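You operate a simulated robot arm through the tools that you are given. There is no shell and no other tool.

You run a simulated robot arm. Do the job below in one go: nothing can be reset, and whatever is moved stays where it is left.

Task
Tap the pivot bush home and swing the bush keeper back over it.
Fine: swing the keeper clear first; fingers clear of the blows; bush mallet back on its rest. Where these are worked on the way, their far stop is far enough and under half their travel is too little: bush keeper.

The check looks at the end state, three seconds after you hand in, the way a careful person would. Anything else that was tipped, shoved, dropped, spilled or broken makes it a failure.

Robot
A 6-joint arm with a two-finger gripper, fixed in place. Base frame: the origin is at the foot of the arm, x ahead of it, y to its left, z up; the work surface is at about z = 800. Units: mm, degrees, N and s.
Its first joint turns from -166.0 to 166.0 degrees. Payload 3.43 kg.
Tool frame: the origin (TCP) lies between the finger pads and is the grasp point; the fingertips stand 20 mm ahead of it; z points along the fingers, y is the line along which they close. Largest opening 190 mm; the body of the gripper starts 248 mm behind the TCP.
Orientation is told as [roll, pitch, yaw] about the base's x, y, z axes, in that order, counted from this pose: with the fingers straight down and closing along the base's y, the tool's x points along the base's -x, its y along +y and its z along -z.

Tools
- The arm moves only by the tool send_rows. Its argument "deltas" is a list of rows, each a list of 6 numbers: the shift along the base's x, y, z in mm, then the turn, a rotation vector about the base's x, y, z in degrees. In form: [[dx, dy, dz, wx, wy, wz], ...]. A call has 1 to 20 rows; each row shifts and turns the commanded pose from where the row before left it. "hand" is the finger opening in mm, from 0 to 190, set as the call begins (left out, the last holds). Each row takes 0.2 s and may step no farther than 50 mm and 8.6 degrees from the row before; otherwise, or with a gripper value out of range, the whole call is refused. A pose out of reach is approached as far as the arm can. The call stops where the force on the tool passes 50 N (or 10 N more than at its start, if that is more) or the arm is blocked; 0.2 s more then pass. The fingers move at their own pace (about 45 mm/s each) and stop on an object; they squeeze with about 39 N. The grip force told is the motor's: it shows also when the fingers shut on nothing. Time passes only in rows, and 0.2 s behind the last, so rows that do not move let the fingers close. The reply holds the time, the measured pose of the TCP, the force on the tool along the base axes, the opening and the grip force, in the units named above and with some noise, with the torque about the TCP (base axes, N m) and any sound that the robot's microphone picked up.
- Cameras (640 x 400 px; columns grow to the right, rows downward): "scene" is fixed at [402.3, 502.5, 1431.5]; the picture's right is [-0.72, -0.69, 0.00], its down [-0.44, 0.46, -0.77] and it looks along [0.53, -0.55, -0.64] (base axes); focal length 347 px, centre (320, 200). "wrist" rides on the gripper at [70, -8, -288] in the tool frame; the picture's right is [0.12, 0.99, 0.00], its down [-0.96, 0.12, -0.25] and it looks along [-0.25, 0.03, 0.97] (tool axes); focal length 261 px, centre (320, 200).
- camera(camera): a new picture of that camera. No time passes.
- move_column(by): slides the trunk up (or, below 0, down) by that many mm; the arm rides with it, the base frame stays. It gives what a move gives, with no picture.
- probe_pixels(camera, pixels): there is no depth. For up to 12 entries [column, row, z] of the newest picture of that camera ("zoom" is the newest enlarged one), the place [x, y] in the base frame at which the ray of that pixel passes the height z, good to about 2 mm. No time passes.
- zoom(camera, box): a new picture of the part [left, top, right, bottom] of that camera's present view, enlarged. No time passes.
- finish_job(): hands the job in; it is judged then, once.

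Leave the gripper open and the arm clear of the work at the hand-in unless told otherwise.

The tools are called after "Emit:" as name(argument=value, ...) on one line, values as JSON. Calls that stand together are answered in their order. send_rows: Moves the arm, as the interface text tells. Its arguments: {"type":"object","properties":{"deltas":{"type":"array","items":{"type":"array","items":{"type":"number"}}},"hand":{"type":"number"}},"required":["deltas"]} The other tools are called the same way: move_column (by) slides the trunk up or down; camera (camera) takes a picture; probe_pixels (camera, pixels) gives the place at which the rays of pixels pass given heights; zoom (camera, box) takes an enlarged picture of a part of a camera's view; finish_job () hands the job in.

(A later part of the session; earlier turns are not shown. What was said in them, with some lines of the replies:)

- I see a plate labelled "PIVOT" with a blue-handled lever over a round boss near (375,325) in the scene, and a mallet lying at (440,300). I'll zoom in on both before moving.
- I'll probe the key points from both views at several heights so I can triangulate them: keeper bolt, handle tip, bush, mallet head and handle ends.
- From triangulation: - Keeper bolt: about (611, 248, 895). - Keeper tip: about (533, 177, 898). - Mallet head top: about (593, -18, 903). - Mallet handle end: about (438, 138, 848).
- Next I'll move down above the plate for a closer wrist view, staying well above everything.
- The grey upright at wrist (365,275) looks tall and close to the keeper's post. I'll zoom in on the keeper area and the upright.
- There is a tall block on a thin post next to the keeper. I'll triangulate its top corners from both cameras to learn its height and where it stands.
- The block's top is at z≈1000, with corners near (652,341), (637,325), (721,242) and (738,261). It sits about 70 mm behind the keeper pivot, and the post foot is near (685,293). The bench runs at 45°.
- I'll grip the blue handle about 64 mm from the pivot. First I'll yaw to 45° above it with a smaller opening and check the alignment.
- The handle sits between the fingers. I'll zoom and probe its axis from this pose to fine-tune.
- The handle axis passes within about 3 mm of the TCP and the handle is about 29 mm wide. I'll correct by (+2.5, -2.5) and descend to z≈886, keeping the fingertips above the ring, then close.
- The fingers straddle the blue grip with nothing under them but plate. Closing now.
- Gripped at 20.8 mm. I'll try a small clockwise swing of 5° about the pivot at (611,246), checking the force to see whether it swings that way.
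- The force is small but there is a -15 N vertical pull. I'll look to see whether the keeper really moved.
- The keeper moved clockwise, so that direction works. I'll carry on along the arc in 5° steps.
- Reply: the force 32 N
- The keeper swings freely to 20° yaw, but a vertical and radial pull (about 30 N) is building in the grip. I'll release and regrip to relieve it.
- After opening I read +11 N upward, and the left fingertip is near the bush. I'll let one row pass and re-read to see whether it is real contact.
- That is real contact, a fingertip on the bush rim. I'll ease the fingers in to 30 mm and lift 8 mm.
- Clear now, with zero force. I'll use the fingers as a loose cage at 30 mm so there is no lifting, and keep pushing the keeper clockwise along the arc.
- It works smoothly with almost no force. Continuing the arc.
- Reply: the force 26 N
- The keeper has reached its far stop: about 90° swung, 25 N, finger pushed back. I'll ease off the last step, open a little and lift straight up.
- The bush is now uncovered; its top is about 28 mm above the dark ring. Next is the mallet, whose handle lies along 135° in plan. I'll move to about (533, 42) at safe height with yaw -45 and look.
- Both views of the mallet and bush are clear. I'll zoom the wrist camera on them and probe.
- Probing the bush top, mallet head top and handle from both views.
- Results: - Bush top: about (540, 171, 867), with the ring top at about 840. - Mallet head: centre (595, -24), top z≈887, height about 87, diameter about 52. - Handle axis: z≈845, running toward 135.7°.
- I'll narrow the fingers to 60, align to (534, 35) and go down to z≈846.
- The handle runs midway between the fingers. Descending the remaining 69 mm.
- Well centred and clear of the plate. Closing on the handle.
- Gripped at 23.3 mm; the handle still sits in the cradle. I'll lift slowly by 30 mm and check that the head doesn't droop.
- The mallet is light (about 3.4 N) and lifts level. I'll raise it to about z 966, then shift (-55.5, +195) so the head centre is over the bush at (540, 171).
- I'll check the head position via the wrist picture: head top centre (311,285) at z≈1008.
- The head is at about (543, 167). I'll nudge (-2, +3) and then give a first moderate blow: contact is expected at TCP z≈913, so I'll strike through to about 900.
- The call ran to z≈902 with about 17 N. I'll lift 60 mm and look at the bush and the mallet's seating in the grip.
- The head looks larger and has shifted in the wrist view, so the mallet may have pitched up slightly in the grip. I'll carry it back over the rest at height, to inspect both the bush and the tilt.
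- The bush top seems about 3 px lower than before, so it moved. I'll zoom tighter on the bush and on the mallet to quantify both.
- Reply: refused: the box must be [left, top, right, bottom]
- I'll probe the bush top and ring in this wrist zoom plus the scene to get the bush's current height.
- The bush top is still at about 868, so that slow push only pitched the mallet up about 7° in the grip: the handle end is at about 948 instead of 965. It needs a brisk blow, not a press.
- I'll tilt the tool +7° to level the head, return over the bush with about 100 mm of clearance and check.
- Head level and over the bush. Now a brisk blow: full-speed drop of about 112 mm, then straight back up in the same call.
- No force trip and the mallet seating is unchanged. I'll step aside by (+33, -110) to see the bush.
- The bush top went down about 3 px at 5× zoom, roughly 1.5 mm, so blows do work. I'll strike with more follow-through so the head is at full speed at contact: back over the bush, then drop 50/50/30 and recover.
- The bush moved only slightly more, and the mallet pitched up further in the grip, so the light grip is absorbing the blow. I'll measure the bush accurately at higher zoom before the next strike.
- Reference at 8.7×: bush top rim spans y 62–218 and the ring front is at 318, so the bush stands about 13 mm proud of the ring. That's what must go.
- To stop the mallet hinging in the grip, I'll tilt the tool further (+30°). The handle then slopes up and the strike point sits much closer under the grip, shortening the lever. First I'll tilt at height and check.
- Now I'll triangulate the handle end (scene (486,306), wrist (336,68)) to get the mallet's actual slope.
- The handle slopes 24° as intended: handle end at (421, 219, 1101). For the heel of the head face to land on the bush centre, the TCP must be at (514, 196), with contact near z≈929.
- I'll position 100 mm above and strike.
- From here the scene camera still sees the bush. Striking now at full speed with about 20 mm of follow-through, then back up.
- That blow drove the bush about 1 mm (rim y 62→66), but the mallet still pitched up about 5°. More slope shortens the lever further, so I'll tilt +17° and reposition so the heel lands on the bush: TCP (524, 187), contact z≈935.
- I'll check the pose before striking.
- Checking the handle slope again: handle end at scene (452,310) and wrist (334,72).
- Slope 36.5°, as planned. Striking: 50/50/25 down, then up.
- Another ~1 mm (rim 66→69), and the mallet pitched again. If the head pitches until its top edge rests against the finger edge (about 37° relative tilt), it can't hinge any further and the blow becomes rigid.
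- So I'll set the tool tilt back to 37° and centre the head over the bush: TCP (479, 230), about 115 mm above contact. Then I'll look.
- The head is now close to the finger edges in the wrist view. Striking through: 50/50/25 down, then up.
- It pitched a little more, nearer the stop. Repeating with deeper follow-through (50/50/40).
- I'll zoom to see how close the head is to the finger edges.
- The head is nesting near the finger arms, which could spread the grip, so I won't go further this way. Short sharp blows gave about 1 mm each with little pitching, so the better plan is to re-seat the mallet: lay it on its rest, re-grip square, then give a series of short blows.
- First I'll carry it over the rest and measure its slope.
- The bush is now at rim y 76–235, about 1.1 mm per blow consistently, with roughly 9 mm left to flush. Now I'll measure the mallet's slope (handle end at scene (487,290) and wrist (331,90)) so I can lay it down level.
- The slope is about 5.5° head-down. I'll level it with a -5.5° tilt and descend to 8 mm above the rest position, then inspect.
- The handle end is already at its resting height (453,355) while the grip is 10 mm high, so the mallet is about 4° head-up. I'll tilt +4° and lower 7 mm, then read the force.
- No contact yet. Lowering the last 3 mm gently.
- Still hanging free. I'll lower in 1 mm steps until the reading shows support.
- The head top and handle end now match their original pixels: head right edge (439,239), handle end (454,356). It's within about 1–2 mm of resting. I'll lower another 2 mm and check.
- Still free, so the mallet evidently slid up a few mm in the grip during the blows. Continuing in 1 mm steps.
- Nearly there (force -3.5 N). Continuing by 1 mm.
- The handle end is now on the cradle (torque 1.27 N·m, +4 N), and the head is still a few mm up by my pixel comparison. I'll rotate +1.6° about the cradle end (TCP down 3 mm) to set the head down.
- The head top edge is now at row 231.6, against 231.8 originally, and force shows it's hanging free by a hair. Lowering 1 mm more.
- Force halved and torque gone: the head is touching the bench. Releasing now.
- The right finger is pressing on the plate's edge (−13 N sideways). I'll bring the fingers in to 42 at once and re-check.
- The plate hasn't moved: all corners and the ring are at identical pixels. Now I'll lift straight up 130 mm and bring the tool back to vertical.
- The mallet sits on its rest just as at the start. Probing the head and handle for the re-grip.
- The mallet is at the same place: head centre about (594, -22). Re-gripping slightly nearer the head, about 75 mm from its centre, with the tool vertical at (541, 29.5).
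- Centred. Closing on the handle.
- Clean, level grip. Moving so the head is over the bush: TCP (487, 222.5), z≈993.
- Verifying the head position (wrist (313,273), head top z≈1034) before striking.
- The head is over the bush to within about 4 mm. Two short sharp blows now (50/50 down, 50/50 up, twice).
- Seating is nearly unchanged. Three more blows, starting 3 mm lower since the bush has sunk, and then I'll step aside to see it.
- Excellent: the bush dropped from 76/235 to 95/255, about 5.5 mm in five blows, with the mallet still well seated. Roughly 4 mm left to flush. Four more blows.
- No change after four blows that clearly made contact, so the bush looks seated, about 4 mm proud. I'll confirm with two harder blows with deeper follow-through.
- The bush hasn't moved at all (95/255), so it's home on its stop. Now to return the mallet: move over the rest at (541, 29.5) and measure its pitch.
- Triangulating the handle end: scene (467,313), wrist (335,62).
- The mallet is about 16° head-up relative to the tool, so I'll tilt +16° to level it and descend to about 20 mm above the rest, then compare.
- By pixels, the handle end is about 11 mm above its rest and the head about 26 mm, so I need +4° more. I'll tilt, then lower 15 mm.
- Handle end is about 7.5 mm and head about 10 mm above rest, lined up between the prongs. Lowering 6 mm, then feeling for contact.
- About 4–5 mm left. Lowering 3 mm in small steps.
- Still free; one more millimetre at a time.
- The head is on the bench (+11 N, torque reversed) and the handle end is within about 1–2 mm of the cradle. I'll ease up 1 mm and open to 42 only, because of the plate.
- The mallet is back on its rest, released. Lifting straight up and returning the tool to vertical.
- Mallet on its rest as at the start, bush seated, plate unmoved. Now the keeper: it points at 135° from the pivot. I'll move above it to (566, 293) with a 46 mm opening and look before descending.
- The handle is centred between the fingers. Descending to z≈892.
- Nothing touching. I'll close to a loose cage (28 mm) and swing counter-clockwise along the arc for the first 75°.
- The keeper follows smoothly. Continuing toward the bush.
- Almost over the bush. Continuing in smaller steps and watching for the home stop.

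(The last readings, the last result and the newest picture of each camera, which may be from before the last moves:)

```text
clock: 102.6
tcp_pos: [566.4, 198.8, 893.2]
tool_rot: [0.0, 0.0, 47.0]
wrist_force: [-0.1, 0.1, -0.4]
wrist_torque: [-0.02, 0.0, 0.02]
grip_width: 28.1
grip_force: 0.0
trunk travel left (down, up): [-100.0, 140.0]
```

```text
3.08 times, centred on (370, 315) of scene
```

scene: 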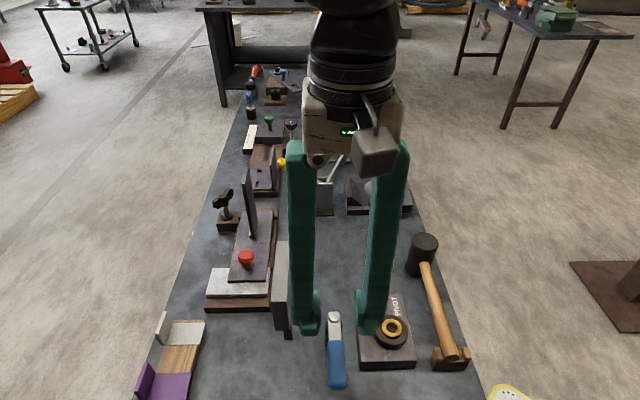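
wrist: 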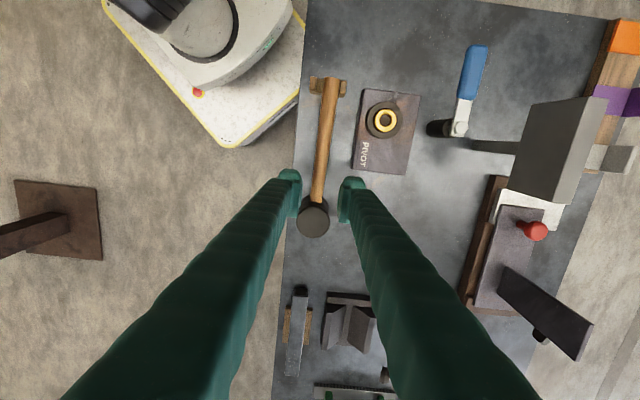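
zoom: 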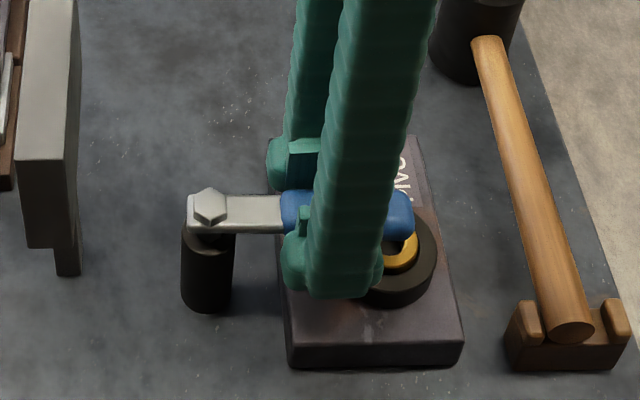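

The keeper is within about 1° of its original closed pose. A slight further nudge to seat it, watching the force.

Emit:
send_rows(deltas=[[1.0, -1.0, 0, 0, 0, 1], [0.7, -0.7, 0, 0, 0, 1], [0, 0, 0, 0, 0, 0]])

Emit:
zoom(camera="wrist", box=[230, 100, 400, 260])

Emit:
zoom(camera="scene", box=[290, 250, 450, 380])

```text
clock: 103.4
tcp_pos: [569.6, 198.0, 892.6]
tool_rot: [0.0, 0.0, 49.0]
wrist_force: [-1.7, 0.5, -0.8]
wrist_torque: [0.01, -0.01, -0.04]
grip_width: 29.4
grip_force: 1.0
trunk travel left (down, up): [-100.0, 140.0]
```

```text
2.50 times, centred on (315, 180) of wrist
```

zoom: 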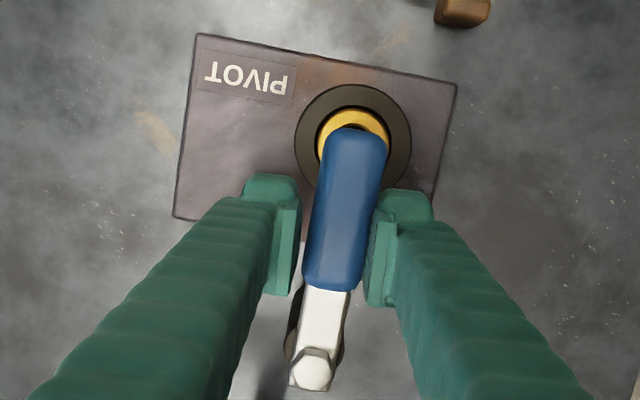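

```text
3.08 times, centred on (370, 315) of scene
```

zoom: 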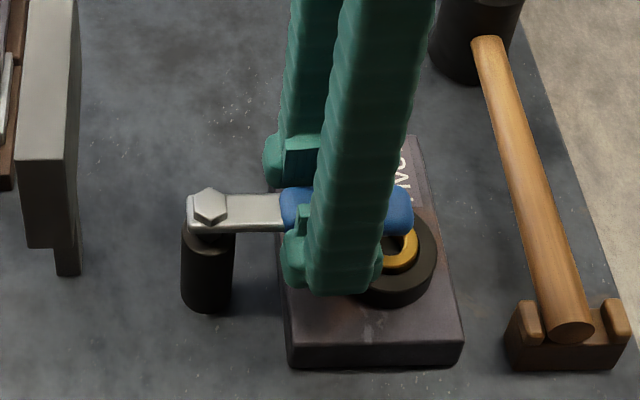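

The finger has been pushed back slightly (29.4 mm): the keeper is on its home stop, over the bush as at the start. Now I'll open and lift away.

Emit:
send_rows(deltas=[[-0.7, 0.7, 0, 0, 0, 0], [0, 0, 0, 0, 0, 0], [0, 0, 0, 0, 0, 0]], hand=46)

Emit:
send_rows(deltas=[[0, 0, 20, 0, 0, 0], [0, 0, 40, 0, 0, 0], [0, 0, 40, 0, 0, 0], [0, 0, 40, 0, 0, 0], [0, 0, 40, 0, 0, 0], [-30, -20, 20, 0, 0, 0], [-30, -20, 20, 0, 0, 0], [-30, -20, 20, 0, 0, 0], [0, 0, 0, 0, 0, 0]])

Emit:
camera(camera="wrist")

Emit:
camera(camera="scene")

```text
clock: 104.2
tcp_pos: [568.4, 198.6, 892.6]
tool_rot: [0.0, 0.0, 48.9]
wrist_force: [0.4, 1.0, -0.1]
wrist_torque: [0.0, -0.01, 0.01]
grip_width: 45.7
grip_force: 0.1
trunk travel left (down, up): [-100.0, 140.0]
```

```text
clock: 106.2
tcp_pos: [478.2, 138.9, 1131.7]
tool_rot: [0.0, 0.0, 48.9]
wrist_force: [0.1, 0.4, -0.1]
wrist_torque: [-0.02, -0.02, -0.03]
grip_width: 46.3
grip_force: 0.0
trunk travel left (down, up): [-100.0, 140.0]
```

```text
taken
```

wrist: 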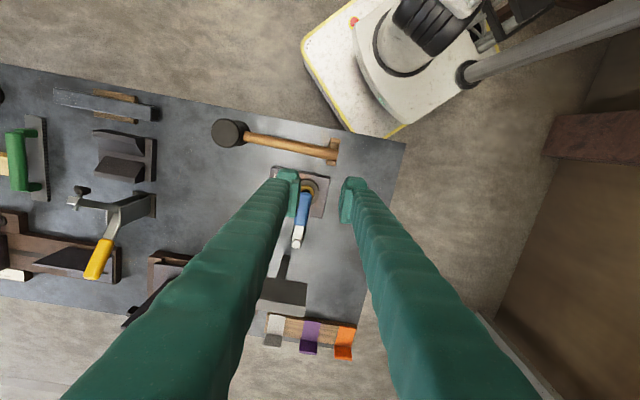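

```text
taken
```

scene: 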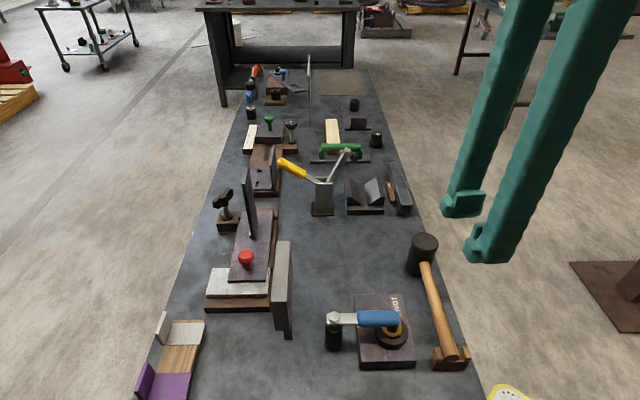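

The scene is clear. A final zoom on the work to compare with the start.

Emit:
zoom(camera="scene", box=[300, 220, 490, 390])

Emit:
zoom(camera="scene", box=[374, 308, 414, 354])

```text
2.35 times, centred on (395, 305) of scene
```

zoom: 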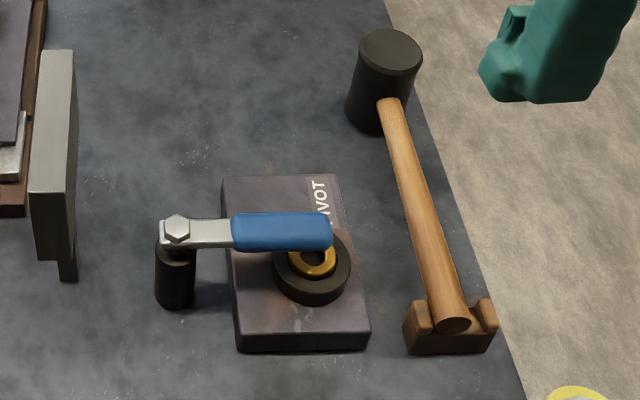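

```text
8.70 times, centred on (394, 331) of scene
```

zoom: 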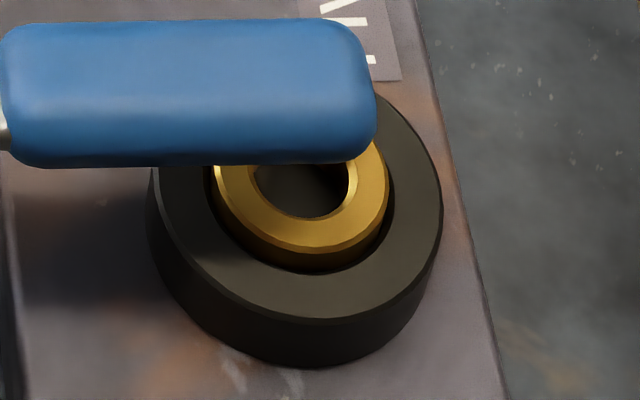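

The keeper lies over the bush as at the start (to about 1–2°), the bush is seated, the mallet is on its rest, and the plate and neighbours are unmoved. I'll open the gripper fully and raise the arm, then hand in.

Emit:
send_rows(deltas=[[0, 0, 30, 0, 0, 0], [0, 0, 30, 0, 0, 0], [0, 0, 30, 0, 0, 0], [0, 0, 0, 0, 0, 0], [0, 0, 0, 0, 0, 0], [0, 0, 0, 0, 0, 0], [0, 0, 0, 0, 0, 0]], hand=150)

Emit:
camera(camera="scene")

```text
clock: 107.8
tcp_pos: [477.2, 136.2, 1222.1]
tool_rot: [0.0, 0.1, 49.0]
wrist_force: [1.4, 0.3, 0.1]
wrist_torque: [0.03, 0.02, 0.0]
grip_width: 150.0
grip_force: 0.1
trunk travel left (down, up): [-100.0, 140.0]
```

```text
taken
```

scene: 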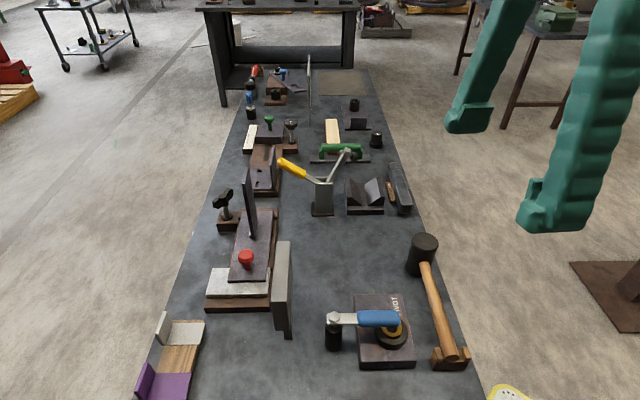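

The gripper is open, the arm is clear and nothing else has been disturbed. Handing in.

Emit:
finish_job()

```text
The job is handed in.
```

The bush is tapped down to its stop, the keeper is back over it, and the mallet is on its rest. I've handed the job in and haven't seen a verdict.

- **Keeper out:** I swung it clear first, about 90°, until it met its far stop.
- **Bush:** it went down about 1.1 mm per blow, then did not move at all for the last six blows. It sits roughly 4 mm above the dark ring. I took the stop as "home"; I had no separate way to confirm that is the intended depth.
- **Mallet:** I held it by the handle for every blow. It pitched in the grip early on, so I laid it on its rest once and took a fresh grip. It ended where it started.
- **Keeper back:** it is within about 1–2° of where it was at the start, over the bush.
- **Stray contacts:** while gripping the keeper, a fingertip rested on the bush rim at about 15 N. While releasing the mallet mid-job, a finger pressed the plate edge at about 13 N. I backed off both times, and the plate showed no movement in the pictures.

The gripper is open and the arm is raised clear.
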